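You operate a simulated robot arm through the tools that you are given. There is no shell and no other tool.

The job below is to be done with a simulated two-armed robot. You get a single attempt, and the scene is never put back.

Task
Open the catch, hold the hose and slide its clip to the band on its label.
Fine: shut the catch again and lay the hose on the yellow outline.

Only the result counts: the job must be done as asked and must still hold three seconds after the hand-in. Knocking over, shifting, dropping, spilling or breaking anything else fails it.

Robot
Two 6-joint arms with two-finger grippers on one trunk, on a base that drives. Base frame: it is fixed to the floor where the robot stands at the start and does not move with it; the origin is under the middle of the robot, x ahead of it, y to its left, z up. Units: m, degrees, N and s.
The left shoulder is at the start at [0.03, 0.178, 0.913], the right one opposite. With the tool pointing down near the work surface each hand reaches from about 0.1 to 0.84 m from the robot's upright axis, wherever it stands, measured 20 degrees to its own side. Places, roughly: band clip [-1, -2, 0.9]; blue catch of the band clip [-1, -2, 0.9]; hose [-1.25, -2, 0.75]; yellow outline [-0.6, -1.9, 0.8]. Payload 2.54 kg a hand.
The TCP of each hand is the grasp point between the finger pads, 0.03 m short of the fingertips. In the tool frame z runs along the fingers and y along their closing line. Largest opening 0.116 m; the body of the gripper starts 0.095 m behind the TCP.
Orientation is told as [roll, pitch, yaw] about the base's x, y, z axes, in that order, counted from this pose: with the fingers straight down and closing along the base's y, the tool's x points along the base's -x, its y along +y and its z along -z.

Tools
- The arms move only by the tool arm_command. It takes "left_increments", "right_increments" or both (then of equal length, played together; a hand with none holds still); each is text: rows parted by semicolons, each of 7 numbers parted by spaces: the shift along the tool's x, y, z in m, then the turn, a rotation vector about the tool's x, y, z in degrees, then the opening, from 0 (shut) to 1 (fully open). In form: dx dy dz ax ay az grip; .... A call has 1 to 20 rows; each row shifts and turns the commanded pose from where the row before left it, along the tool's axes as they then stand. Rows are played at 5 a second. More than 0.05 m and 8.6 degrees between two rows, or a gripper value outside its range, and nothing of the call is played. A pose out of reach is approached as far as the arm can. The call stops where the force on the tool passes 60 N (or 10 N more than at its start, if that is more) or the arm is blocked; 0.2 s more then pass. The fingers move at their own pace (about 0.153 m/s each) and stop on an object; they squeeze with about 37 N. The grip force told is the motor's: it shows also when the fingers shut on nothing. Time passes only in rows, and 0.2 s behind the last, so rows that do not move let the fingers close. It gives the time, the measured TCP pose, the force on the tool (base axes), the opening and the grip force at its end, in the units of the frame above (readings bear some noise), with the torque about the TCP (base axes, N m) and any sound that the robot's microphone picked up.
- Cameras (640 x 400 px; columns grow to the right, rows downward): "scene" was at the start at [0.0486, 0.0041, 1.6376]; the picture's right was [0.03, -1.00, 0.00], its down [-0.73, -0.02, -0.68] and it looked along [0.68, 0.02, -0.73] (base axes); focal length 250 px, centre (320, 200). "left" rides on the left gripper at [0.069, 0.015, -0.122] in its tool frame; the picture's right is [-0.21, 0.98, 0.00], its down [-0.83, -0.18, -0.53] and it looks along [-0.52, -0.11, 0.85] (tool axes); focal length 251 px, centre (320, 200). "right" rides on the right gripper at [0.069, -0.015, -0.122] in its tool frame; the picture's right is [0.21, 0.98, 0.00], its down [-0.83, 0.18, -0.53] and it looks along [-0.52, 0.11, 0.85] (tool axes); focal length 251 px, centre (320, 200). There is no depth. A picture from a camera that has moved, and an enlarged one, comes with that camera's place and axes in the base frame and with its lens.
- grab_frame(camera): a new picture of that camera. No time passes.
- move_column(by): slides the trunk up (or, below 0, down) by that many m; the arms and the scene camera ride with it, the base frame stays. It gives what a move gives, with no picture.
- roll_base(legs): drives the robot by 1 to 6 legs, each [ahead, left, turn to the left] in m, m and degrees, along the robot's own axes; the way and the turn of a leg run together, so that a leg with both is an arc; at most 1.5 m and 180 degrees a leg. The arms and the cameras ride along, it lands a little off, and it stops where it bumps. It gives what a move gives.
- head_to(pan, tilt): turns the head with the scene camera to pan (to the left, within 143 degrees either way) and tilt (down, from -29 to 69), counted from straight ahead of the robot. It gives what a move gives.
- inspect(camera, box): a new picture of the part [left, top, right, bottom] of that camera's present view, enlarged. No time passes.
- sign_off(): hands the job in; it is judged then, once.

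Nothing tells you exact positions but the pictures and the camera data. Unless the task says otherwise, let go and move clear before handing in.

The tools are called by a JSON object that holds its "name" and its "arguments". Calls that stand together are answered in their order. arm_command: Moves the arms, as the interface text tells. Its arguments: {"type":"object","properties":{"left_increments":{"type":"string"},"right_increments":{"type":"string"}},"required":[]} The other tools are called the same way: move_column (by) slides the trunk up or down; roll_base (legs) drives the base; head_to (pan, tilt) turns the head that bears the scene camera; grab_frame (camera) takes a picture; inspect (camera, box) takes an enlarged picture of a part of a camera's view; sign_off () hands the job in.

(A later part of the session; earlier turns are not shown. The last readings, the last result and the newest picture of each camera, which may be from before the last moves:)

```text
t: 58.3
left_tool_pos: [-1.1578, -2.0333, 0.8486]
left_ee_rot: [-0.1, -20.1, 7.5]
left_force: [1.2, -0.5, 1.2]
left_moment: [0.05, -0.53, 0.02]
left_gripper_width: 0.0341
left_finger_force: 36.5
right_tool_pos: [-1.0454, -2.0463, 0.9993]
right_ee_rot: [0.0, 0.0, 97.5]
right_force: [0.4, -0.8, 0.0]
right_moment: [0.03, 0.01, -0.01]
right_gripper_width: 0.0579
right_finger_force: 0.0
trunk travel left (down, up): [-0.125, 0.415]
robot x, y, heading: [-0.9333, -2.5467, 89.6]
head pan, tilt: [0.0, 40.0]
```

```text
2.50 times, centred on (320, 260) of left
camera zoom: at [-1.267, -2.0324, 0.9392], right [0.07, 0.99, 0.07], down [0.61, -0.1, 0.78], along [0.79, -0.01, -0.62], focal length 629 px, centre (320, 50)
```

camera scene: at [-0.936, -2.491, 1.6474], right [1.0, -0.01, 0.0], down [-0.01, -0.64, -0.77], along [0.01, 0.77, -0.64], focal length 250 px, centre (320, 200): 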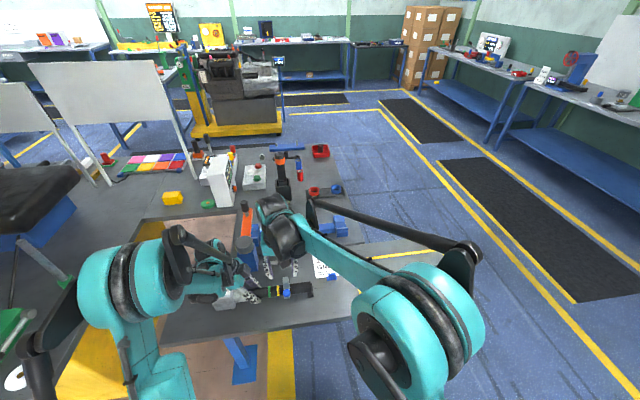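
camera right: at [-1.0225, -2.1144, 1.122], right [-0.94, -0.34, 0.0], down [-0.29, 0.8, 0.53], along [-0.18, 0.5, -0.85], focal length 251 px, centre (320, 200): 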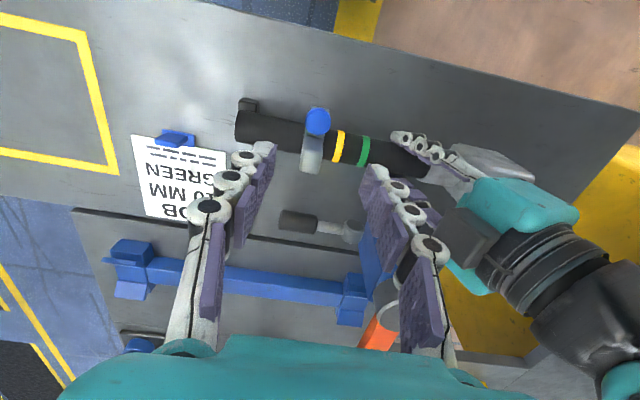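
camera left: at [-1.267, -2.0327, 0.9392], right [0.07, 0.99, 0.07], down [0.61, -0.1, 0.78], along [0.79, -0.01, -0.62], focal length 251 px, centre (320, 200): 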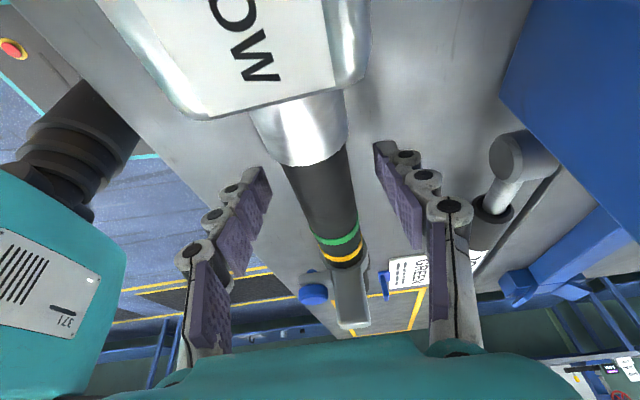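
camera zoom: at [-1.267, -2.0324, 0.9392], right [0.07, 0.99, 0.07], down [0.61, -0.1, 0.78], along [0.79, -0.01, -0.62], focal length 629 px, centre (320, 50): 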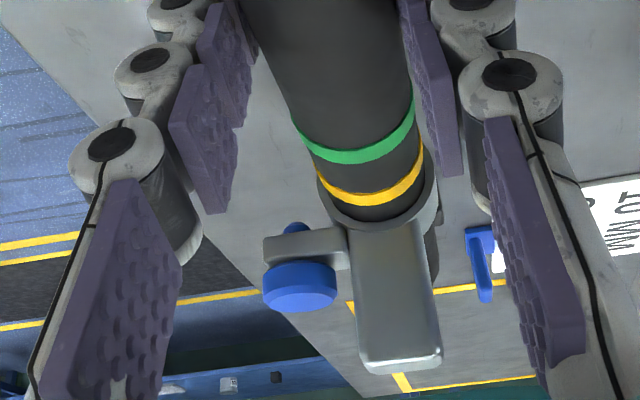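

The left camera clearly shows the pin passing through a lug with the blue head on top. I refine the knob to about (-1.043, -2.053, 0.87) and lower the open right fingers around its rim.

{"name": "arm_command", "arguments": {"right_increments": "0.0079 -0.0014 0.0 0 0 0 0.45; 0 0 0.038 0 0 0 0.45; 0 0 0.038 0 0 0 0.45; 0 0 0.02 0 0 0 0.45; 0 0 0 0 0 0 0.45"}}

{"name": "grab_frame", "arguments": {"camera": "right"}}

{"name": "grab_frame", "arguments": {"camera": "left"}}

{"name": "inspect", "arguments": {"camera": "scene", "box": [200, 240, 328, 320]}}

```text
t: 59.5
left_tool_pos: [-1.1572, -2.0328, 0.8476]
left_ee_rot: [0.1, -20.0, 7.6]
left_force: [0.3, 0.0, -0.5]
left_moment: [0.01, -0.18, 0.02]
left_gripper_width: 0.0342
left_finger_force: 37.0
right_tool_pos: [-1.0438, -2.0559, 0.9049]
right_ee_rot: [0.1, 0.0, 97.6]
right_force: [-0.2, 1.8, 0.5]
right_moment: [-0.01, -0.01, -0.05]
right_gripper_width: 0.0522
right_finger_force: 0.0
trunk travel left (down, up): [-0.125, 0.415]
robot x, y, heading: [-0.9303, -2.5501, 89.8]
head pan, tilt: [0.0, 40.0]
```

```text
taken
camera right: at [-1.0193, -2.1232, 1.026], right [-0.94, -0.34, 0.0], down [-0.29, 0.79, 0.53], along [-0.18, 0.5, -0.85], focal length 251 px, centre (320, 200)
```

right: 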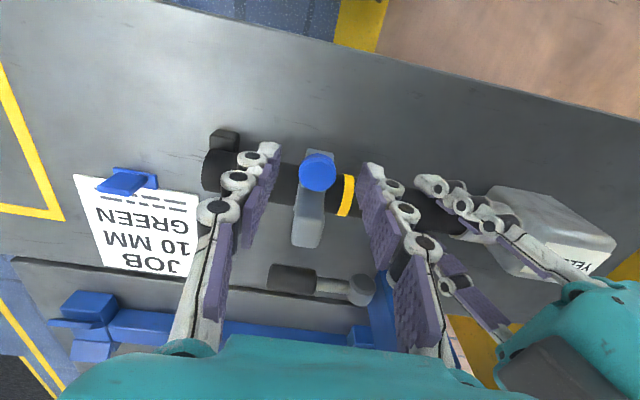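

```text
taken
camera left: at [-1.2673, -2.0324, 0.9391], right [0.07, 0.99, 0.07], down [0.61, -0.1, 0.78], along [0.79, -0.01, -0.62], focal length 251 px, centre (320, 200)
```

left: 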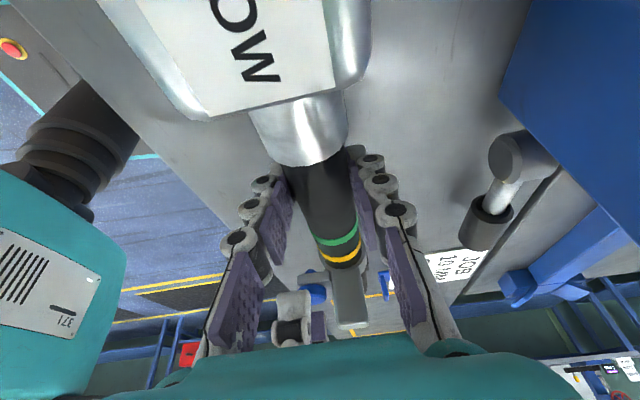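

```text
5.00 times, centred on (264, 280) of scene
camera zoom: at [-0.9363, -2.491, 1.6474], right [1.0, -0.01, 0.0], down [0.0, -0.64, -0.77], along [0.01, 0.77, -0.64], focal length 1251 px, centre (600, -200)
```

zoom: 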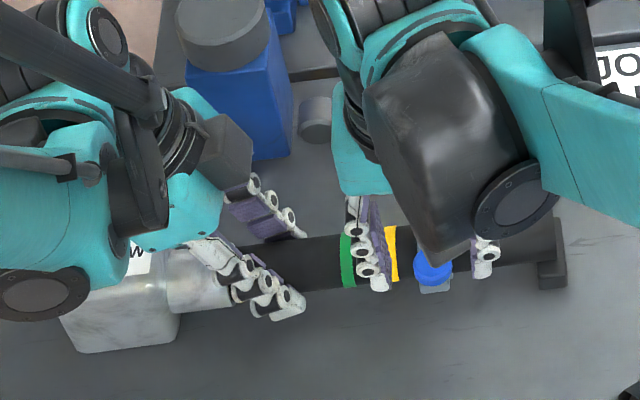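

{"name": "arm_command", "arguments": {"right_increments": "0 0 0.018 0 0 0 0.45; 0 0 0 0 0 0 0.3; 0 0 0 0 0 0 0.2; 0 0 0 0 0 0 0.1; 0 0 0 0 0 0 0.1"}}

{"name": "inspect", "arguments": {"camera": "right", "box": [200, 110, 440, 260]}}

{"name": "inspect", "arguments": {"camera": "left", "box": [240, 180, 400, 340]}}

```text
t: 60.7
left_tool_pos: [-1.1579, -2.0326, 0.848]
left_ee_rot: [0.0, -20.0, 7.4]
left_force: [-0.6, -1.3, 0.2]
left_moment: [-0.01, 0.02, 0.07]
left_gripper_width: 0.0343
left_finger_force: 37.0
right_tool_pos: [-1.0428, -2.0563, 0.8866]
right_ee_rot: [0.1, -0.1, 97.7]
right_force: [0.0, 0.0, -0.2]
right_moment: [-0.06, -0.01, -0.01]
right_gripper_width: 0.0242
right_finger_force: 37.5
trunk travel left (down, up): [-0.125, 0.415]
robot x, y, heading: [-0.9335, -2.548, 89.7]
head pan, tilt: [0.0, 40.0]
```

```text
2.67 times, centred on (320, 185) of right
camera zoom: at [-1.0188, -2.124, 1.0082], right [-0.94, -0.34, 0.0], down [-0.29, 0.8, 0.53], along [-0.18, 0.5, -0.85], focal length 670 px, centre (320, 240)
```

zoom: 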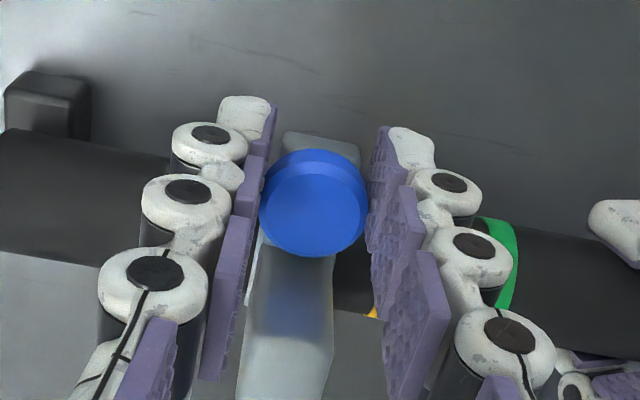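

```text
2.50 times, centred on (320, 260) of left
camera zoom: at [-1.2672, -2.0323, 0.9391], right [0.07, 0.99, 0.07], down [0.61, -0.1, 0.78], along [0.79, -0.01, -0.62], focal length 629 px, centre (320, 50)
```

zoom: 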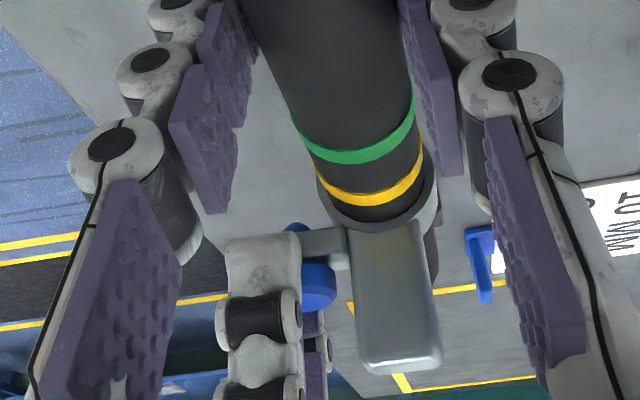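

The knob is gripped (24 mm). I'll pull it up gently a few millimetres and watch the forces.

{"name": "arm_command", "arguments": {"right_increments": "0 0 -0.002 0 0 0 0.1; 0 0 -0.002 0 0 0 0.1; 0 0 -0.002 0 0 0 0.1"}}

{"name": "inspect", "arguments": {"camera": "left", "box": [240, 180, 400, 340]}}

```text
t: 61.5
left_tool_pos: [-1.1584, -2.0319, 0.8468]
left_ee_rot: [0.0, -20.1, 7.6]
left_force: [0.1, 5.2, -0.2]
left_moment: [0.01, 0.08, 0.44]
left_gripper_width: 0.0344
left_finger_force: 37.4
right_tool_pos: [-1.0435, -2.0562, 0.891]
right_ee_rot: [0.0, 0.2, 97.6]
right_force: [-0.8, -5.0, 0.0]
right_moment: [-0.27, 0.0, 0.06]
right_gripper_width: 0.0242
right_finger_force: 36.4
trunk travel left (down, up): [-0.125, 0.415]
robot x, y, heading: [-0.9345, -2.5488, 89.9]
head pan, tilt: [0.0, 40.0]
```

```text
2.50 times, centred on (320, 260) of left
camera zoom: at [-1.2672, -2.0321, 0.9392], right [0.07, 0.99, 0.07], down [0.61, -0.1, 0.78], along [0.79, -0.01, -0.62], focal length 629 px, centre (320, 50)
```

zoom: 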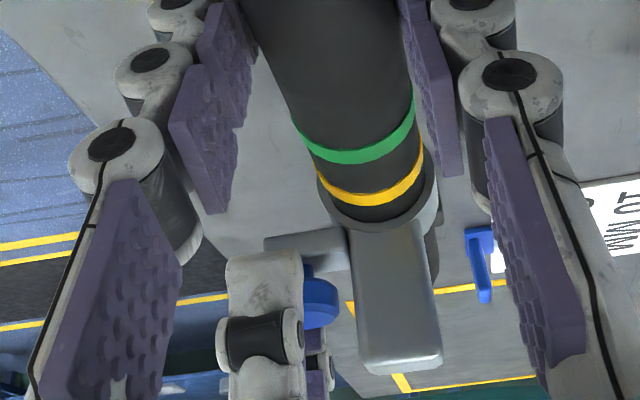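

The blue tip under the lug has retracted and the stem is showing, so pulling does open the catch. I'll pull a little more until it stops.

{"name": "arm_command", "arguments": {"right_increments": "0 0 -0.0015 0 0 0 0.1; 0 0 -0.0015 0 0 0 0.1; 0 0 0 0 0 0 0.1"}}

{"name": "inspect", "arguments": {"camera": "left", "box": [240, 180, 400, 340]}}

```text
t: 62.3
left_tool_pos: [-1.1584, -2.0319, 0.8487]
left_ee_rot: [0.0, -20.0, 7.6]
left_force: [0.9, 5.2, -0.4]
left_moment: [0.05, -0.15, 0.34]
left_gripper_width: 0.0346
left_finger_force: 36.2
right_tool_pos: [-1.0418, -2.0558, 0.8946]
right_ee_rot: [0.0, 0.0, 97.5]
right_force: [0.0, -4.0, -1.1]
right_moment: [-0.21, 0.01, 0.03]
right_gripper_width: 0.0242
right_finger_force: 37.2
trunk travel left (down, up): [-0.125, 0.415]
robot x, y, heading: [-0.9303, -2.5448, 89.6]
head pan, tilt: [0.0, 40.0]
```

```text
2.50 times, centred on (320, 260) of left
camera zoom: at [-1.2671, -2.0324, 0.9391], right [0.07, 0.99, 0.07], down [0.61, -0.1, 0.78], along [0.79, -0.01, -0.62], focal length 629 px, centre (320, 50)
```

zoom: 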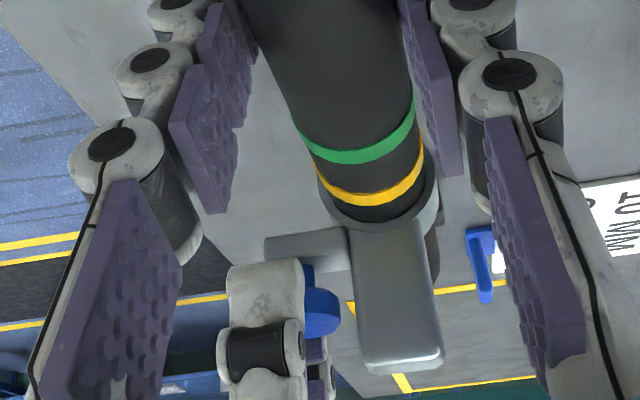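

{"name": "arm_command", "arguments": {"right_increments": "0 0 -0.0015 0 0 0 0.1; 0 0 -0.0015 0 0 0 0.1; 0 0 0 0 0 0 0.1"}}

{"name": "inspect", "arguments": {"camera": "left", "box": [240, 180, 400, 340]}}

```text
t: 63.1
left_tool_pos: [-1.1585, -2.0333, 0.8474]
left_ee_rot: [0.1, -20.1, 7.6]
left_force: [-3.1, 6.9, 3.0]
left_moment: [0.05, -0.19, 0.51]
left_gripper_width: 0.0344
left_finger_force: 36.6
right_tool_pos: [-1.0432, -2.0561, 0.8974]
right_ee_rot: [0.0, -0.1, 97.4]
right_force: [2.4, -5.5, 0.0]
right_moment: [-0.37, -0.12, 0.05]
right_gripper_width: 0.0244
right_finger_force: 36.9
trunk travel left (down, up): [-0.125, 0.415]
robot x, y, heading: [-0.9341, -2.5505, 90.0]
head pan, tilt: [0.0, 40.0]
```

```text
2.50 times, centred on (320, 260) of left
camera zoom: at [-1.2674, -2.0322, 0.9392], right [0.07, 0.99, 0.07], down [0.61, -0.1, 0.78], along [0.79, -0.01, -0.62], focal length 629 px, centre (320, 50)
```

zoom: 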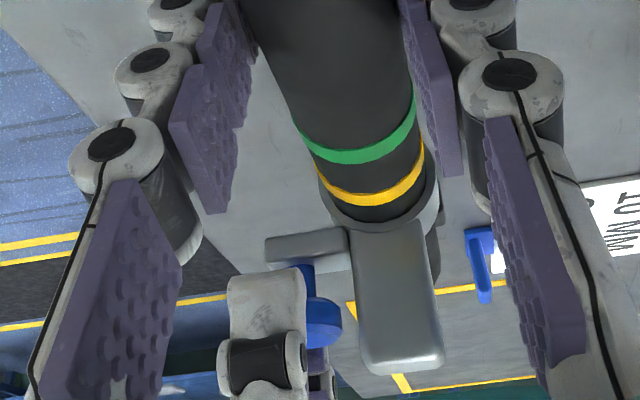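

{"name": "arm_command", "arguments": {"right_increments": "0 0 -0.0015 0 0 0 0.1; 0 0 -0.0015 0 0 0 0.1; 0 0 0 0 0 0 0.1"}}

{"name": "inspect", "arguments": {"camera": "left", "box": [240, 180, 400, 340]}}

{"name": "inspect", "arguments": {"camera": "right", "box": [200, 110, 440, 260]}}

```text
t: 63.9
left_tool_pos: [-1.1574, -2.0334, 0.8492]
left_ee_rot: [0.1, -20.1, 7.5]
left_force: [-2.4, 3.9, 30.0]
left_moment: [0.12, -0.33, 0.18]
left_gripper_width: 0.0344
left_finger_force: 37.2
right_tool_pos: [-1.0425, -2.0567, 0.9014]
right_ee_rot: [0.0, 0.1, 97.6]
right_force: [-1.4, -2.0, -16.7]
right_moment: [-0.53, -0.14, -0.08]
right_gripper_width: 0.0246
right_finger_force: 37.0
trunk travel left (down, up): [-0.125, 0.415]
robot x, y, heading: [-0.9339, -2.5494, 89.6]
head pan, tilt: [0.0, 40.0]
```

```text
2.50 times, centred on (320, 260) of left
camera zoom: at [-1.2669, -2.0328, 0.9398], right [0.07, 0.99, 0.07], down [0.61, -0.1, 0.78], along [0.79, -0.01, -0.62], focal length 629 px, centre (320, 50)
```

zoom: 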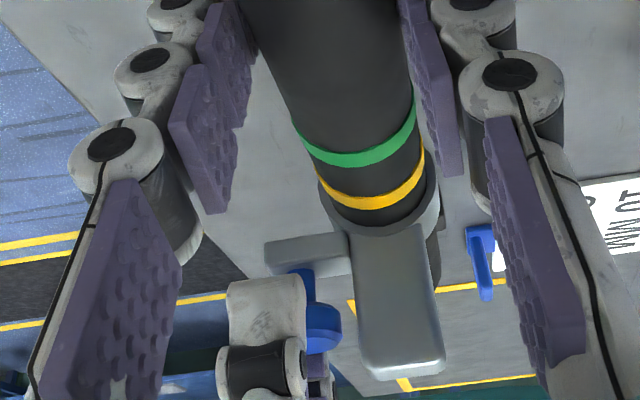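

```text
2.67 times, centred on (320, 185) of right
camera zoom: at [-1.0185, -2.124, 1.023], right [-0.94, -0.34, 0.0], down [-0.29, 0.79, 0.53], along [-0.18, 0.5, -0.85], focal length 670 px, centre (320, 240)
```

zoom: 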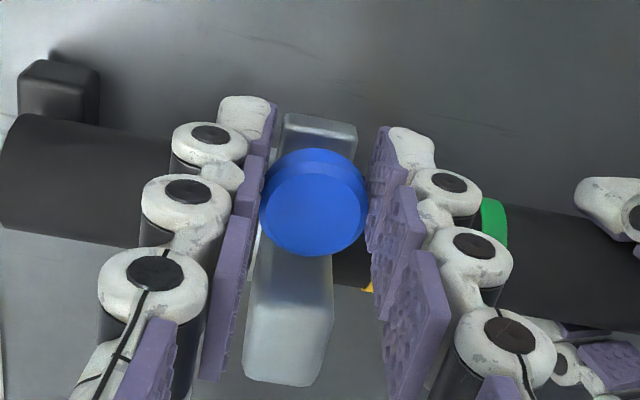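

I felt a 17 N stop after about 14 mm of travel, so the catch is fully open. I'll ease off by 1 mm and then draw the clip along the hose toward the yellow band, about 20 mm first.

{"name": "arm_command", "arguments": {"right_increments": "0 0 0.0015 0 0 0 0.1; 0 0.004 0 0 0 0 0.1; 0 0.004 0 0 0 0 0.1; 0 0.004 0 0 0 0 0.1; 0 0.004 0 0 0 0 0.1; 0 0.004 0 0 0 0 0.1; 0 0 0 0 0 0 0.1"}}

{"name": "inspect", "arguments": {"camera": "left", "box": [240, 180, 400, 340]}}

{"name": "inspect", "arguments": {"camera": "right", "box": [200, 110, 440, 260]}}

```text
t: 65.5
left_tool_pos: [-1.1592, -2.0332, 0.8479]
left_ee_rot: [0.1, -20.1, 7.5]
left_force: [-6.9, 4.9, 0.1]
left_moment: [0.02, 0.55, 0.4]
left_gripper_width: 0.0344
left_finger_force: 37.3
right_tool_pos: [-1.0638, -2.0599, 0.9003]
right_ee_rot: [0.0, 0.0, 97.6]
right_force: [8.2, -4.9, 0.3]
right_moment: [-0.25, -0.21, -0.05]
right_gripper_width: 0.0242
right_finger_force: 36.3
trunk travel left (down, up): [-0.125, 0.415]
robot x, y, heading: [-0.937, -2.5474, 89.6]
head pan, tilt: [0.0, 40.0]
```

```text
2.50 times, centred on (320, 260) of left
camera zoom: at [-1.2673, -2.0326, 0.9393], right [0.07, 0.99, 0.07], down [0.61, -0.1, 0.78], along [0.79, -0.01, -0.62], focal length 629 px, centre (320, 50)
```

zoom: 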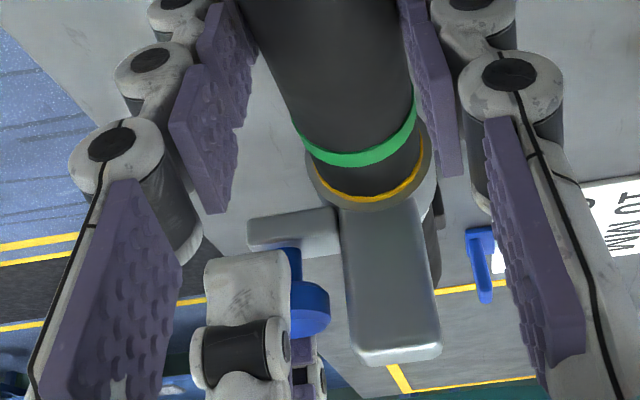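

```text
2.67 times, centred on (320, 185) of right
camera zoom: at [-1.0394, -2.1261, 1.0218], right [-0.94, -0.34, 0.0], down [-0.29, 0.79, 0.53], along [-0.18, 0.5, -0.85], focal length 670 px, centre (320, 240)
```

zoom: 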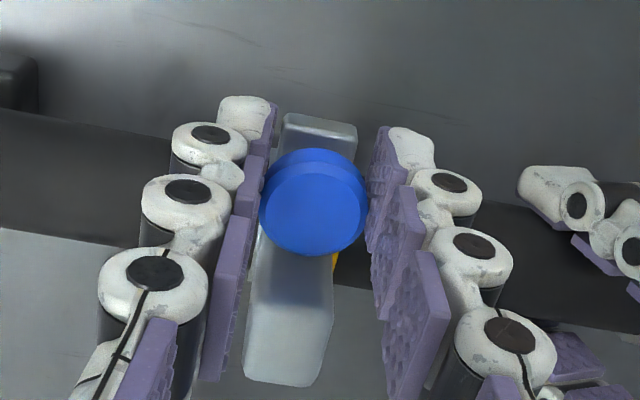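

{"name": "arm_command", "arguments": {"right_increments": "0 0.0035 0 0 0 0 0.1; 0 0.0035 0 0 0 0 0.1; 0 0.0035 0 0 0 0 0.1; 0 0 0 0 0 0 0.1"}}

{"name": "inspect", "arguments": {"camera": "left", "box": [240, 180, 400, 340]}}

{"name": "inspect", "arguments": {"camera": "scene", "box": [240, 260, 320, 310]}}

```text
t: 66.5
left_tool_pos: [-1.1577, -2.0319, 0.8471]
left_ee_rot: [0.1, -20.0, 7.7]
left_force: [-7.8, 8.1, -0.1]
left_moment: [-0.02, 0.46, 0.57]
left_gripper_width: 0.0344
left_finger_force: 37.2
right_tool_pos: [-1.075, -2.0597, 0.8991]
right_ee_rot: [0.0, 0.1, 97.6]
right_force: [7.2, -8.2, 1.6]
right_moment: [-0.35, -0.26, -0.02]
right_gripper_width: 0.0243
right_finger_force: 36.7
trunk travel left (down, up): [-0.125, 0.415]
robot x, y, heading: [-0.9356, -2.5474, 89.7]
head pan, tilt: [0.0, 40.0]
```

```text
2.50 times, centred on (320, 260) of left
camera zoom: at [-1.2673, -2.0323, 0.9392], right [0.07, 0.99, 0.07], down [0.61, -0.1, 0.78], along [0.79, -0.01, -0.62], focal length 629 px, centre (320, 50)
```

zoom: 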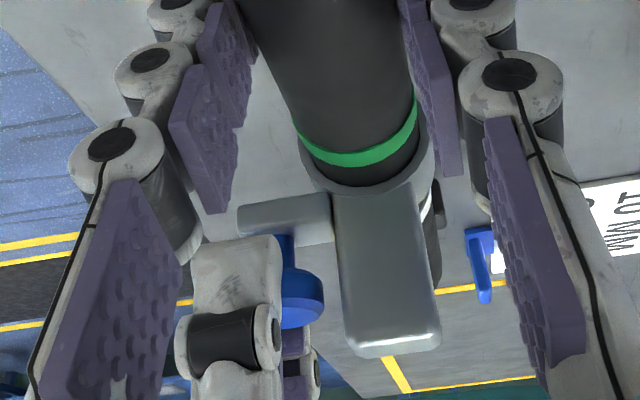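

```text
8.00 times, centred on (280, 285) of scene
camera zoom: at [-0.9362, -2.4911, 1.6474], right [1.0, -0.01, 0.0], down [0.0, -0.64, -0.77], along [0.01, 0.77, -0.64], focal length 2001 px, centre (640, -480)
```

zoom: 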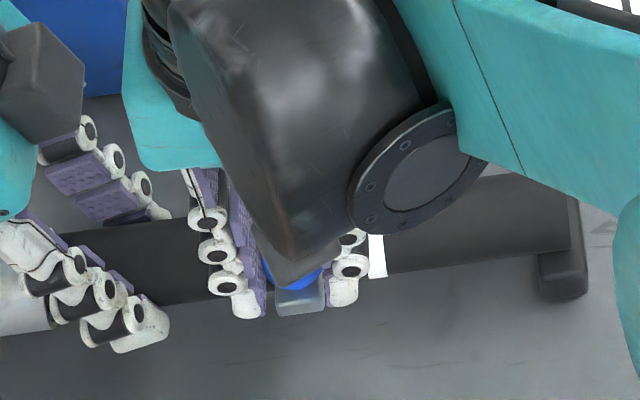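

A white band, previously hidden under the clip, is now uncovered, so the bands go white, yellow, green at even spacing and the clip should sit midway between white and green. I'll release the knob and raise the right hand to measure this.

{"name": "arm_command", "arguments": {"right_increments": "0 0 0 0 0 0 0.3; 0 0 0 0 0 0 0.45; 0 0 -0.04 0 0 0 0.45; 0 0 -0.04 0 0 0 0.45; 0 -0.015 -0.01 0 0 0 0.6; 0 0 0 0 0 0 0.6"}}

{"name": "grab_frame", "arguments": {"camera": "right"}}

{"name": "inspect", "arguments": {"camera": "right", "box": [240, 90, 400, 190]}}

{"name": "inspect", "arguments": {"camera": "left", "box": [240, 180, 400, 340]}}

{"name": "inspect", "arguments": {"camera": "scene", "box": [240, 260, 320, 310]}}

```text
t: 67.9
left_tool_pos: [-1.1578, -2.0323, 0.8474]
left_ee_rot: [0.0, -20.1, 7.6]
left_force: [0.3, -0.4, -0.4]
left_moment: [0.03, 0.0, 0.01]
left_gripper_width: 0.0342
left_finger_force: 36.4
right_tool_pos: [-1.0585, -2.0584, 0.989]
right_ee_rot: [0.0, 0.0, 97.5]
right_force: [0.3, 0.4, -0.4]
right_moment: [0.01, 0.0, -0.01]
right_gripper_width: 0.0698
right_finger_force: 0.1
trunk travel left (down, up): [-0.125, 0.415]
robot x, y, heading: [-0.9363, -2.5508, 89.5]
head pan, tilt: [0.0, 40.0]
```

```text
taken
camera right: at [-1.0356, -2.1249, 1.1116], right [-0.94, -0.34, 0.0], down [-0.29, 0.8, 0.53], along [-0.18, 0.5, -0.85], focal length 251 px, centre (320, 200)
```

right: 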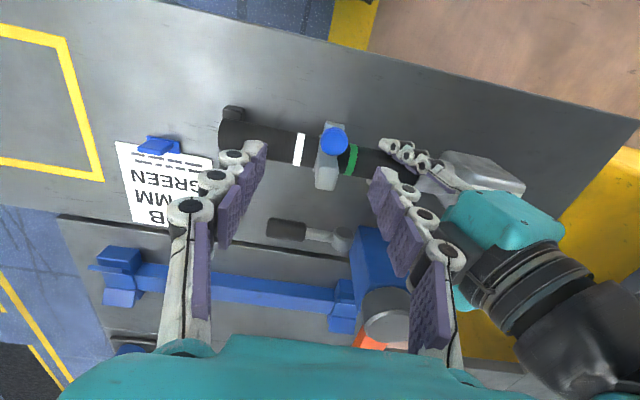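

```text
4.00 times, centred on (320, 140) of right
camera zoom: at [-1.0356, -2.1249, 1.1116], right [-0.94, -0.34, 0.0], down [-0.29, 0.8, 0.53], along [-0.18, 0.5, -0.85], focal length 1006 px, centre (320, 440)
```

zoom: 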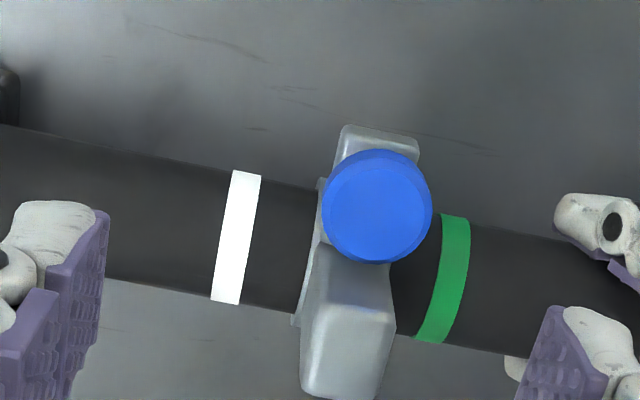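

```text
2.50 times, centred on (320, 260) of left
camera zoom: at [-1.2674, -2.0324, 0.939], right [0.07, 0.99, 0.07], down [0.61, -0.1, 0.78], along [0.79, -0.01, -0.62], focal length 629 px, centre (320, 50)
```

zoom: 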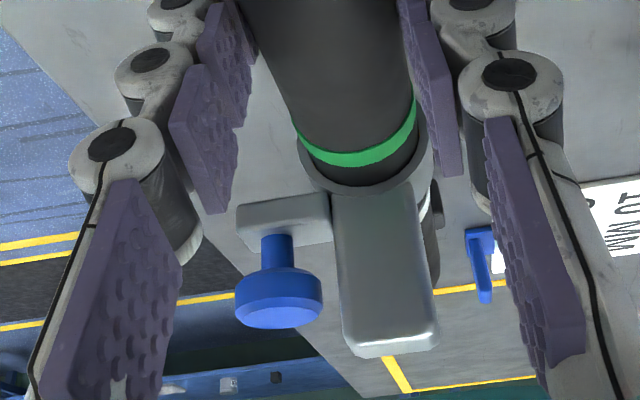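

```text
8.00 times, centred on (280, 285) of scene
camera zoom: at [-0.9366, -2.4909, 1.6474], right [1.0, -0.01, 0.0], down [0.0, -0.64, -0.77], along [0.01, 0.77, -0.64], focal length 2001 px, centre (640, -480)
```

zoom: 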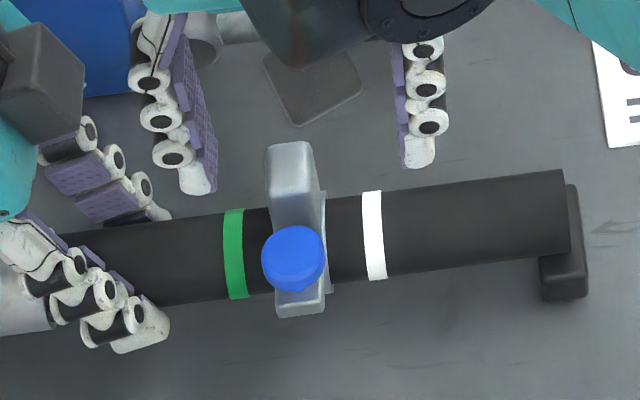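

The knob stays up on its own, so the catch is bistable. I'll zoom in to measure the ring's centring between the white and green bands.

{"name": "inspect", "arguments": {"camera": "scene", "box": [264, 276, 296, 296]}}

{"name": "inspect", "arguments": {"camera": "right", "box": [284, 115, 364, 180]}}

```text
16.00 times, centred on (280, 286) of scene
camera zoom: at [-0.9366, -2.4909, 1.6474], right [1.0, -0.01, 0.0], down [0.0, -0.64, -0.77], along [0.01, 0.77, -0.64], focal length 4002 px, centre (960, -1176)
```

zoom: 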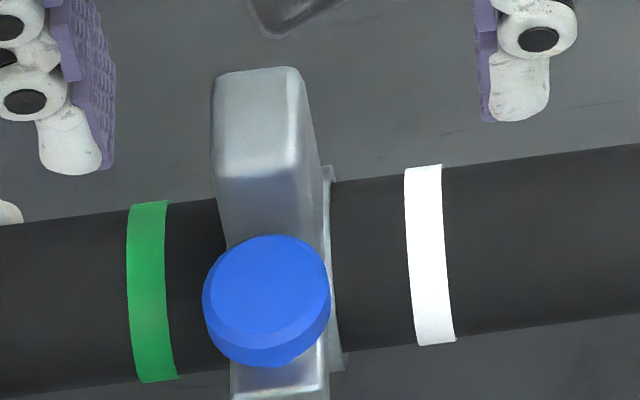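

```text
6.15 times, centred on (324, 148) of right
camera zoom: at [-1.0356, -2.1249, 1.1116], right [-0.94, -0.34, 0.0], down [-0.29, 0.8, 0.53], along [-0.18, 0.5, -0.85], focal length 1547 px, centre (295, 523)
```

zoom: 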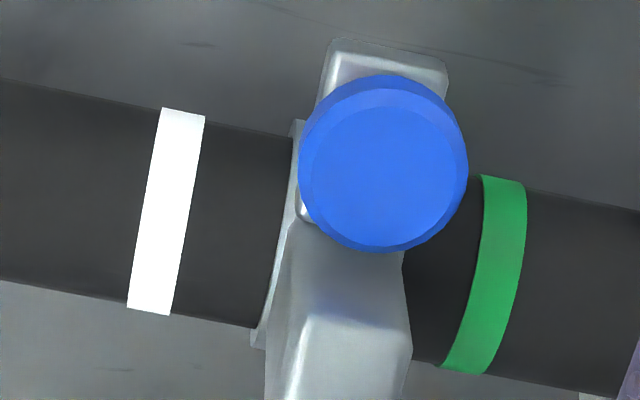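

Both views suggest the ring is about 1.5 mm past the middle, toward green. I'll regrip the knob 1.5 mm further back, which pulls the clip back by that much, and check again.

{"name": "arm_command", "arguments": {"right_increments": "0 0.0135 0 0 0 0 0.45; 0 0 0.04 0 0 0 0.45; 0 0 0.04 0 0 0 0.45; 0 0 0.01 0 0 0 0.45; 0 0 0 0 0 0 0.3; 0 0 0 0 0 0 0.2; 0 0 0 0 0 0 0.1; 0 0 0 0 0 0 0.1"}}

{"name": "grab_frame", "arguments": {"camera": "right"}}

{"name": "inspect", "arguments": {"camera": "left", "box": [240, 180, 400, 340]}}

```text
t: 69.7
left_tool_pos: [-1.157, -2.0322, 0.8491]
left_ee_rot: [0.0, -20.0, 7.5]
left_force: [8.0, 1.0, -0.1]
left_moment: [-0.01, -0.02, 0.15]
left_gripper_width: 0.0341
left_finger_force: 37.3
right_tool_pos: [-1.0703, -2.0596, 0.901]
right_ee_rot: [0.0, -0.1, 97.4]
right_force: [-7.9, -1.6, 0.1]
right_moment: [-0.07, 0.23, 0.11]
right_gripper_width: 0.0243
right_finger_force: 36.9
trunk travel left (down, up): [-0.125, 0.415]
robot x, y, heading: [-0.9364, -2.5486, 89.6]
head pan, tilt: [0.0, 40.0]
```

```text
taken
camera right: at [-1.047, -2.1256, 1.0228], right [-0.94, -0.34, 0.0], down [-0.29, 0.79, 0.53], along [-0.18, 0.5, -0.85], focal length 251 px, centre (320, 200)
```

right: 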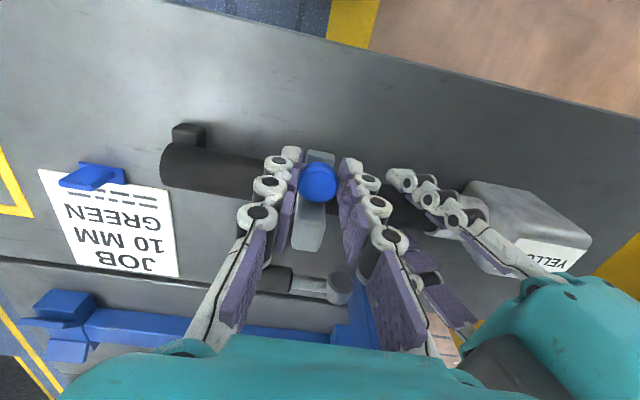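

```text
2.50 times, centred on (320, 260) of left
camera zoom: at [-1.2671, -2.0323, 0.9391], right [0.07, 0.99, 0.07], down [0.61, -0.1, 0.78], along [0.79, -0.01, -0.62], focal length 629 px, centre (320, 50)
```

zoom: 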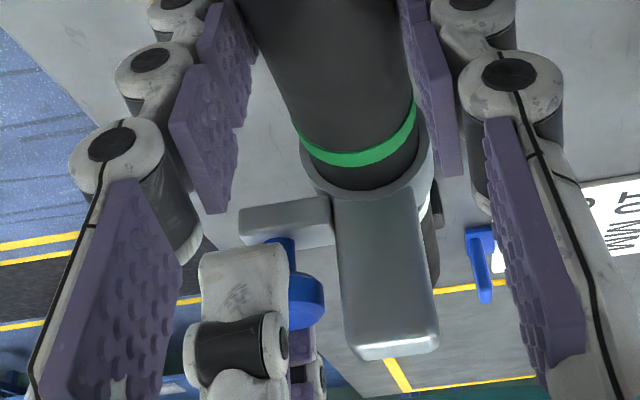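

The clip moved back slightly. Now I'll push the knob down to shut the catch, in small steps.

{"name": "arm_command", "arguments": {"right_increments": "0 0 0.002 0 0 0 0.1; 0 0 0.002 0 0 0 0.1; 0 0 0.002 0 0 0 0.1; 0 0 0.002 0 0 0 0.1; 0 0 0.002 0 0 0 0.1; 0 0 0 0 0 0 0.1"}}

{"name": "inspect", "arguments": {"camera": "left", "box": [240, 180, 400, 340]}}

```text
t: 71.1
left_tool_pos: [-1.1572, -2.0336, 0.8481]
left_ee_rot: [-0.1, -19.9, 7.7]
left_force: [-4.2, -10.0, -1.0]
left_moment: [-0.14, 0.08, -0.78]
left_gripper_width: 0.0344
left_finger_force: 37.2
right_tool_pos: [-1.0713, -2.0606, 0.8889]
right_ee_rot: [0.0, 0.0, 97.5]
right_force: [3.7, 10.3, 0.4]
right_moment: [0.58, -0.17, -0.32]
right_gripper_width: 0.0242
right_finger_force: 37.3
trunk travel left (down, up): [-0.125, 0.415]
robot x, y, heading: [-0.9366, -2.5488, 89.5]
head pan, tilt: [0.0, 40.0]
```

```text
2.50 times, centred on (320, 260) of left
camera zoom: at [-1.2675, -2.0326, 0.9391], right [0.07, 0.99, 0.07], down [0.61, -0.1, 0.78], along [0.79, -0.01, -0.62], focal length 629 px, centre (320, 50)
```

zoom: 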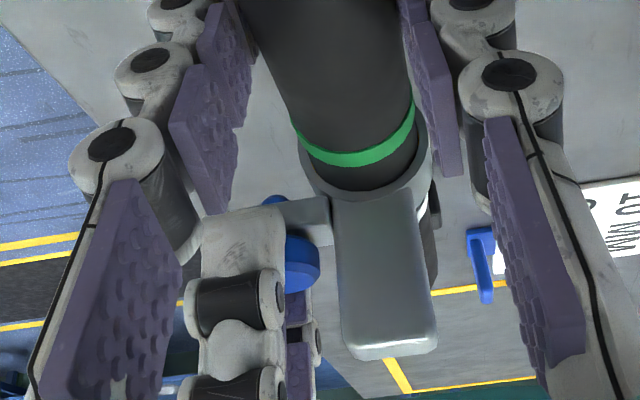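

{"name": "arm_command", "arguments": {"right_increments": "0 0 0.0015 0 0 0 0.1; 0 0 0.0015 0 0 0 0.1; 0 0 0 0 0 0 0.1"}}

{"name": "inspect", "arguments": {"camera": "left", "box": [240, 180, 400, 340]}}

```text
t: 71.9
left_tool_pos: [-1.1582, -2.0328, 0.8471]
left_ee_rot: [0.2, -20.0, 7.6]
left_force: [-9.1, -3.8, -19.9]
left_moment: [0.03, 0.73, -0.39]
left_gripper_width: 0.0346
left_finger_force: 37.1
right_tool_pos: [-1.0707, -2.0597, 0.8869]
right_ee_rot: [-0.1, 0.0, 97.6]
right_force: [7.3, 5.9, 27.3]
right_moment: [0.92, -0.1, -0.05]
right_gripper_width: 0.0243
right_finger_force: 36.9
trunk travel left (down, up): [-0.125, 0.415]
robot x, y, heading: [-0.9314, -2.5476, 89.5]
head pan, tilt: [0.0, 40.0]
```

```text
2.50 times, centred on (320, 260) of left
camera zoom: at [-1.2678, -2.0324, 0.9392], right [0.07, 0.99, 0.07], down [0.61, -0.1, 0.78], along [0.79, -0.01, -0.62], focal length 629 px, centre (320, 50)
```

zoom: 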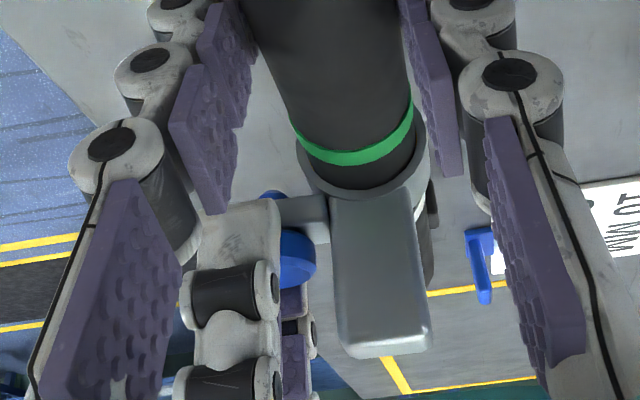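

The knob bottomed out with 27 N, so the catch is shut. I'll release, raise the right hand and inspect the result.

{"name": "arm_command", "arguments": {"right_increments": "0 0 -0.001 0 0 0 0.1; 0 0 0 0 0 0 0.3; 0 0 0 0 0 0 0.45; 0 0 -0.04 0 0 0 0.45; 0 0 -0.04 0 0 0 0.45; 0 0 -0.03 0 0 0 0.6; 0 0 0 0 0 0 0.6"}}

{"name": "inspect", "arguments": {"camera": "right", "box": [240, 80, 400, 180]}}

{"name": "inspect", "arguments": {"camera": "left", "box": [240, 180, 400, 340]}}

{"name": "inspect", "arguments": {"camera": "scene", "box": [240, 260, 320, 310]}}

```text
t: 73.5
left_tool_pos: [-1.1575, -2.0325, 0.8475]
left_ee_rot: [0.0, -19.9, 7.5]
left_force: [0.5, 0.4, -0.1]
left_moment: [-0.01, 0.01, -0.01]
left_gripper_width: 0.0344
left_finger_force: 37.2
right_tool_pos: [-1.0711, -2.0576, 0.9987]
right_ee_rot: [0.0, 0.1, 97.6]
right_force: [0.1, -0.1, -0.2]
right_moment: [0.0, 0.03, -0.03]
right_gripper_width: 0.0697
right_finger_force: 0.1
trunk travel left (down, up): [-0.125, 0.415]
robot x, y, heading: [-0.9374, -2.5484, 89.4]
head pan, tilt: [0.0, 40.0]
```

```text
4.00 times, centred on (320, 130) of right
camera zoom: at [-1.047, -2.1253, 1.12], right [-0.94, -0.34, 0.0], down [-0.29, 0.8, 0.53], along [-0.18, 0.5, -0.85], focal length 1006 px, centre (320, 480)
```

zoom: 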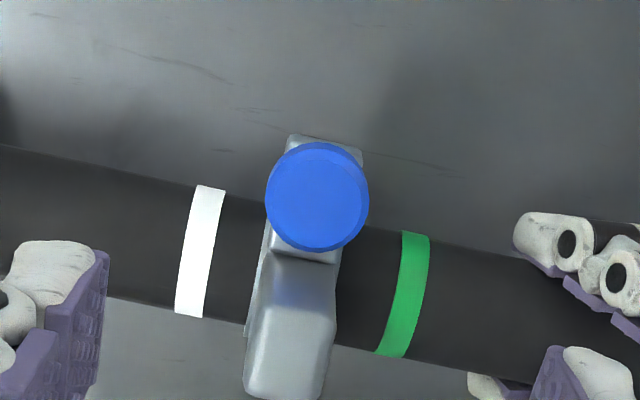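

```text
2.50 times, centred on (320, 260) of left
camera zoom: at [-1.2672, -2.0322, 0.939], right [0.07, 0.99, 0.07], down [0.61, -0.1, 0.78], along [0.79, -0.01, -0.62], focal length 629 px, centre (320, 50)
```

zoom: 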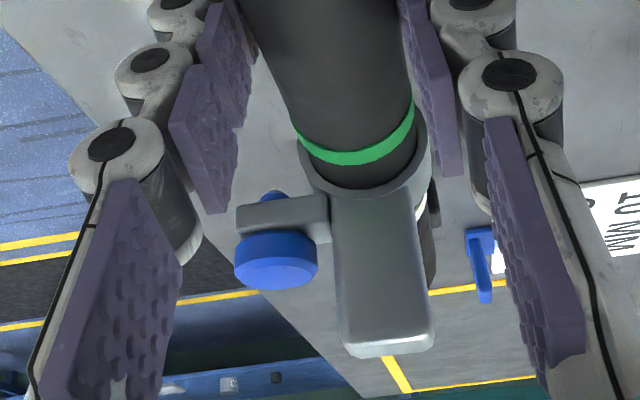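

```text
8.00 times, centred on (280, 285) of scene
camera zoom: at [-0.9364, -2.4907, 1.6474], right [1.0, -0.01, 0.0], down [0.0, -0.64, -0.77], along [0.01, 0.77, -0.64], focal length 2001 px, centre (640, -480)
```

zoom: 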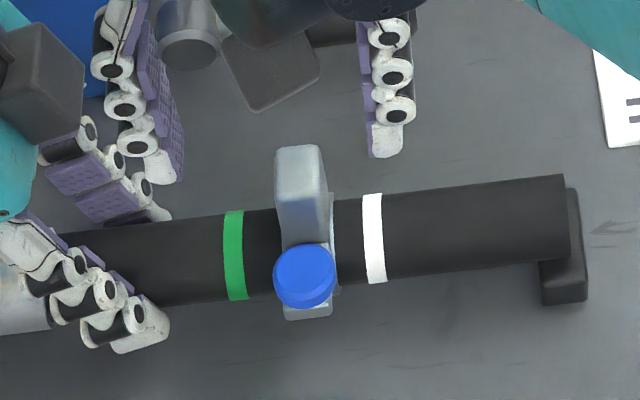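

The catch is shut, but the clip appears to have shifted a bit past centre toward white while I regripped. I need a square-on view of the ring, so I'll pull the right hand back and tilt it for a low front view.

{"name": "arm_command", "arguments": {"right_increments": "0.035 0 0 0 0 2.7 0.6; 0.035 0 0 0 0 2.7 0.6; 0.035 0 0 0 0 2.5 0.6; 0 0 0 0 -8 0 0.8; 0 0 0 0 -8 0 1; 0 0 0 0 -8 0 1; 0 0 0 0 -8 0 1; 0 0 0 0 -8 0 1; 0 0 0 0 -6 0 1; 0 0 0 0 0 0 1"}}

{"name": "grab_frame", "arguments": {"camera": "right"}}

```text
t: 75.7
left_tool_pos: [-1.1584, -2.0327, 0.8483]
left_ee_rot: [0.0, -20.0, 7.6]
left_force: [0.4, 0.9, 0.4]
left_moment: [-0.01, -0.02, -0.03]
left_gripper_width: 0.0344
left_finger_force: 37.1
right_tool_pos: [-1.0639, -2.1644, 0.9977]
right_ee_rot: [0.0, -46.1, 89.7]
right_force: [-0.3, 0.0, 0.1]
right_moment: [-0.03, 0.02, 0.02]
right_gripper_width: 0.1161
right_finger_force: 0.0
trunk travel left (down, up): [-0.125, 0.415]
robot x, y, heading: [-0.9351, -2.5474, 89.7]
head pan, tilt: [0.0, 40.0]
```

```text
taken
camera right: at [-1.0488, -2.3006, 1.0326], right [-0.98, -0.14, -0.15], down [-0.18, 0.19, 0.97], along [-0.11, 0.97, -0.21], focal length 251 px, centre (320, 200)
```

right: 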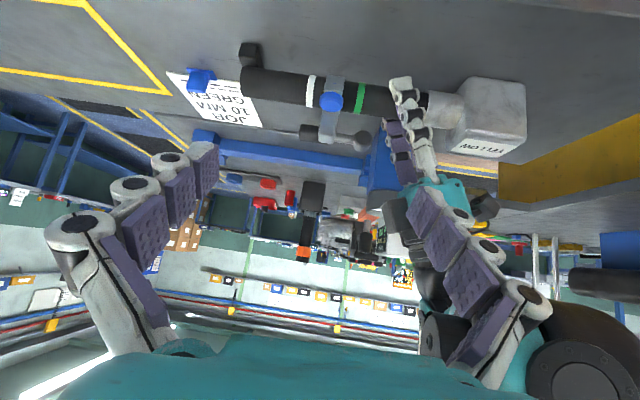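

{"name": "inspect", "arguments": {"camera": "right", "box": [295, 65, 375, 115]}}

```text
8.00 times, centred on (335, 90) of right
camera zoom: at [-1.0488, -2.3006, 1.0326], right [-0.98, -0.14, -0.15], down [-0.18, 0.19, 0.97], along [-0.11, 0.97, -0.21], focal length 2012 px, centre (200, 1080)
```

zoom: 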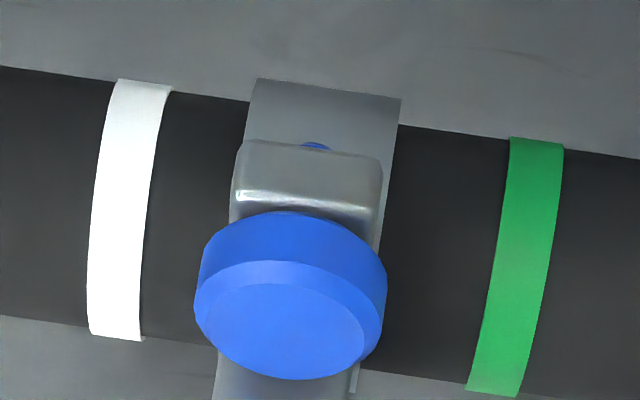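

In this square view the ring is about 2.4 mm off-centre toward white, while the half-width of the band is about 4 mm. I'd like it tighter, so I'll return to the knob, reopen the catch, nudge the clip 2.4 mm and shut it without letting go in between.

{"name": "arm_command", "arguments": {"right_increments": "0 0 0 0 8 0 0.8; 0 0 0 0 8 0 0.6; 0 0 0 0 8 0 0.5; 0 0 0 0 8 0 0.45; 0 0 0 0 8 0 0.45; 0 0 0 0 6.1 0 0.45; -0.035 0 0 0 0 -2.6 0.45; -0.035 0 0 0 0 -2.6 0.45; -0.035 0 0 0 0 -2.7 0.45; 0 0 0 0 0 0 0.45; 0 0 0 0 0 0 0.45"}}

{"name": "inspect", "arguments": {"camera": "right", "box": [240, 80, 400, 180]}}

```text
t: 78.1
left_tool_pos: [-1.1586, -2.0328, 0.8479]
left_ee_rot: [0.0, -20.0, 7.6]
left_force: [-0.5, 0.4, -0.1]
left_moment: [0.04, 0.02, 0.01]
left_gripper_width: 0.0346
left_finger_force: 37.3
right_tool_pos: [-1.0664, -2.0595, 0.9958]
right_ee_rot: [0.0, 0.1, 97.7]
right_force: [-0.2, 0.6, 0.6]
right_moment: [-0.02, 0.01, 0.06]
right_gripper_width: 0.0523
right_finger_force: 0.1
trunk travel left (down, up): [-0.125, 0.415]
robot x, y, heading: [-0.934, -2.5499, 89.9]
head pan, tilt: [0.0, 40.0]
```

```text
4.00 times, centred on (320, 130) of right
camera zoom: at [-1.0427, -2.1275, 1.119], right [-0.94, -0.34, 0.0], down [-0.29, 0.8, 0.53], along [-0.18, 0.5, -0.85], focal length 1006 px, centre (320, 480)
```

zoom: 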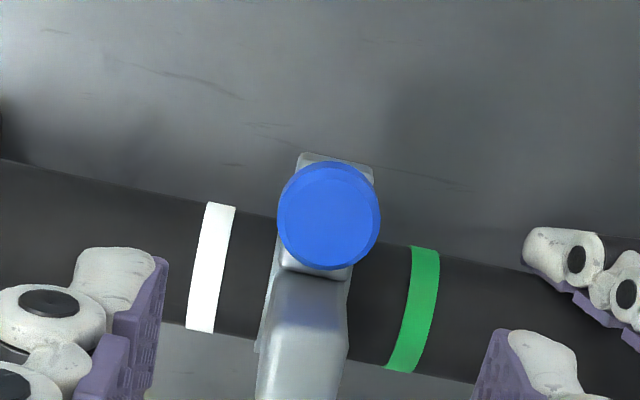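

{"name": "arm_command", "arguments": {"right_increments": "-0.001 0.0045 0 0 0 0 0.45; 0 0 0.04 0 0 0 0.45; 0 0 0.04 0 0 0 0.45; 0 0 0.028 0 0 0 0.45; 0 0 0 0 0 0 0.3; 0 0 0 0 0 0 0.2; 0 0 0 0 0 0 0.1; 0 0 0 0 0 0 0.1"}}

{"name": "arm_command", "arguments": {"right_increments": "0 0 0 0 0 0 0.1; 0 0 0 0 0 0 0.1"}}

{"name": "inspect", "arguments": {"camera": "left", "box": [240, 180, 400, 340]}}

```text
t: 79.9
left_tool_pos: [-1.159, -2.0323, 0.848]
left_ee_rot: [0.0, -20.0, 7.6]
left_force: [-6.5, 0.0, 0.3]
left_moment: [0.02, -0.24, -0.1]
left_gripper_width: 0.0339
left_finger_force: 37.3
right_tool_pos: [-1.0714, -2.0594, 0.8892]
right_ee_rot: [0.0, 0.0, 97.5]
right_force: [5.9, 0.5, 0.1]
right_moment: [-0.06, -0.2, -0.06]
right_gripper_width: 0.0244
right_finger_force: 36.4
trunk travel left (down, up): [-0.125, 0.415]
robot x, y, heading: [-0.9342, -2.5467, 89.6]
head pan, tilt: [0.0, 40.0]
```

```text
t: 80.5
left_tool_pos: [-1.1581, -2.0316, 0.8486]
left_ee_rot: [0.0, -20.0, 7.6]
left_force: [-8.2, 0.0, -0.1]
left_moment: [0.03, -0.03, -0.07]
left_gripper_width: 0.0344
left_finger_force: 36.4
right_tool_pos: [-1.0714, -2.0596, 0.8891]
right_ee_rot: [0.0, 0.1, 97.6]
right_force: [7.7, -0.9, 0.2]
right_moment: [-0.08, -0.22, -0.06]
right_gripper_width: 0.0244
right_finger_force: 36.6
trunk travel left (down, up): [-0.125, 0.415]
robot x, y, heading: [-0.9375, -2.548, 89.5]
head pan, tilt: [0.0, 40.0]
```

```text
2.50 times, centred on (320, 260) of left
camera zoom: at [-1.2675, -2.0323, 0.9391], right [0.07, 0.99, 0.07], down [0.61, -0.1, 0.78], along [0.79, -0.01, -0.62], focal length 629 px, centre (320, 50)
```

zoom: 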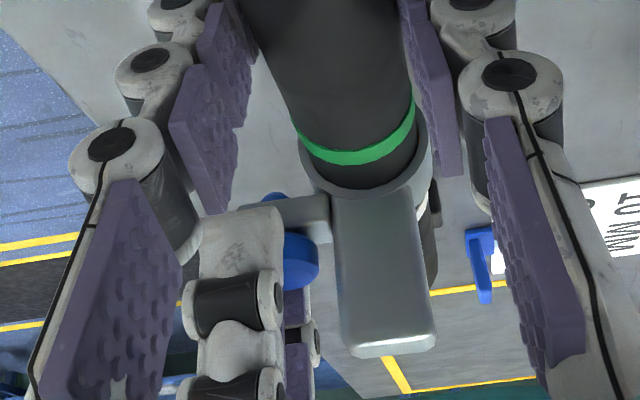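

Knob regripped at x = -1.0714. Now pull it up to open.

{"name": "arm_command", "arguments": {"right_increments": "0 0 -0.002 0 0 0 0.1; 0 0 -0.002 0 0 0 0.1; 0 0 -0.002 0 0 0 0.1; 0 0 -0.002 0 0 0 0.1; 0 0 -0.002 0 0 0 0.1; 0 0 -0.0015 0 0 0 0.1; 0 0 0 0 0 0 0.1"}}

{"name": "inspect", "arguments": {"camera": "left", "box": [240, 180, 400, 340]}}

```text
t: 82.1
left_tool_pos: [-1.1571, -2.0318, 0.8482]
left_ee_rot: [-0.1, -20.1, 7.5]
left_force: [0.1, 6.7, -0.5]
left_moment: [0.01, 0.12, 0.25]
left_gripper_width: 0.0344
left_finger_force: 37.1
right_tool_pos: [-1.0712, -2.0592, 0.9017]
right_ee_rot: [-0.1, 0.1, 97.5]
right_force: [-1.2, -4.1, 0.3]
right_moment: [-0.39, -0.01, 0.1]
right_gripper_width: 0.0244
right_finger_force: 37.2
trunk travel left (down, up): [-0.125, 0.415]
robot x, y, heading: [-0.9351, -2.5468, 89.6]
head pan, tilt: [0.0, 40.0]
```

```text
2.50 times, centred on (320, 260) of left
camera zoom: at [-1.2669, -2.0321, 0.9391], right [0.07, 0.99, 0.07], down [0.61, -0.1, 0.78], along [0.79, -0.01, -0.62], focal length 629 px, centre (320, 50)
```

zoom: 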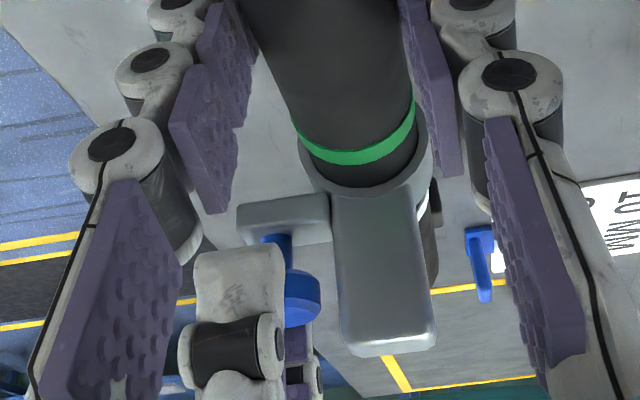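

{"name": "arm_command", "arguments": {"right_increments": "0 0.0014 0 0 0 0 0.1; 0 0.0014 0 0 0 0 0.1; 0 0 0 0 0 0 0.1; 0 0 0 0 0 0 0.1"}}

{"name": "inspect", "arguments": {"camera": "left", "box": [240, 180, 400, 340]}}

```text
t: 83.1
left_tool_pos: [-1.1592, -2.0319, 0.8485]
left_ee_rot: [0.2, -20.0, 7.5]
left_force: [-10.0, 8.7, -0.8]
left_moment: [0.06, 0.15, 0.51]
left_gripper_width: 0.0342
left_finger_force: 37.4
right_tool_pos: [-1.0749, -2.0593, 0.9006]
right_ee_rot: [0.0, 0.3, 97.5]
right_force: [9.2, -8.3, 2.4]
right_moment: [-0.49, -0.37, -0.05]
right_gripper_width: 0.0245
right_finger_force: 36.8
trunk travel left (down, up): [-0.125, 0.415]
robot x, y, heading: [-0.9369, -2.5511, 89.6]
head pan, tilt: [0.0, 40.0]
```

```text
2.50 times, centred on (320, 260) of left
camera zoom: at [-1.2676, -2.0323, 0.9391], right [0.07, 0.99, 0.07], down [0.61, -0.1, 0.78], along [0.79, -0.01, -0.62], focal length 629 px, centre (320, 50)
```

zoom: 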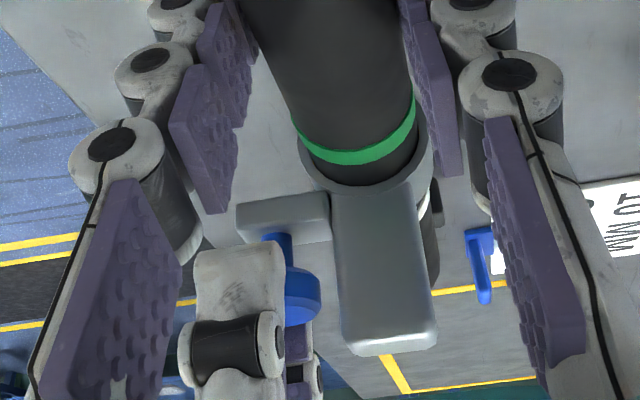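

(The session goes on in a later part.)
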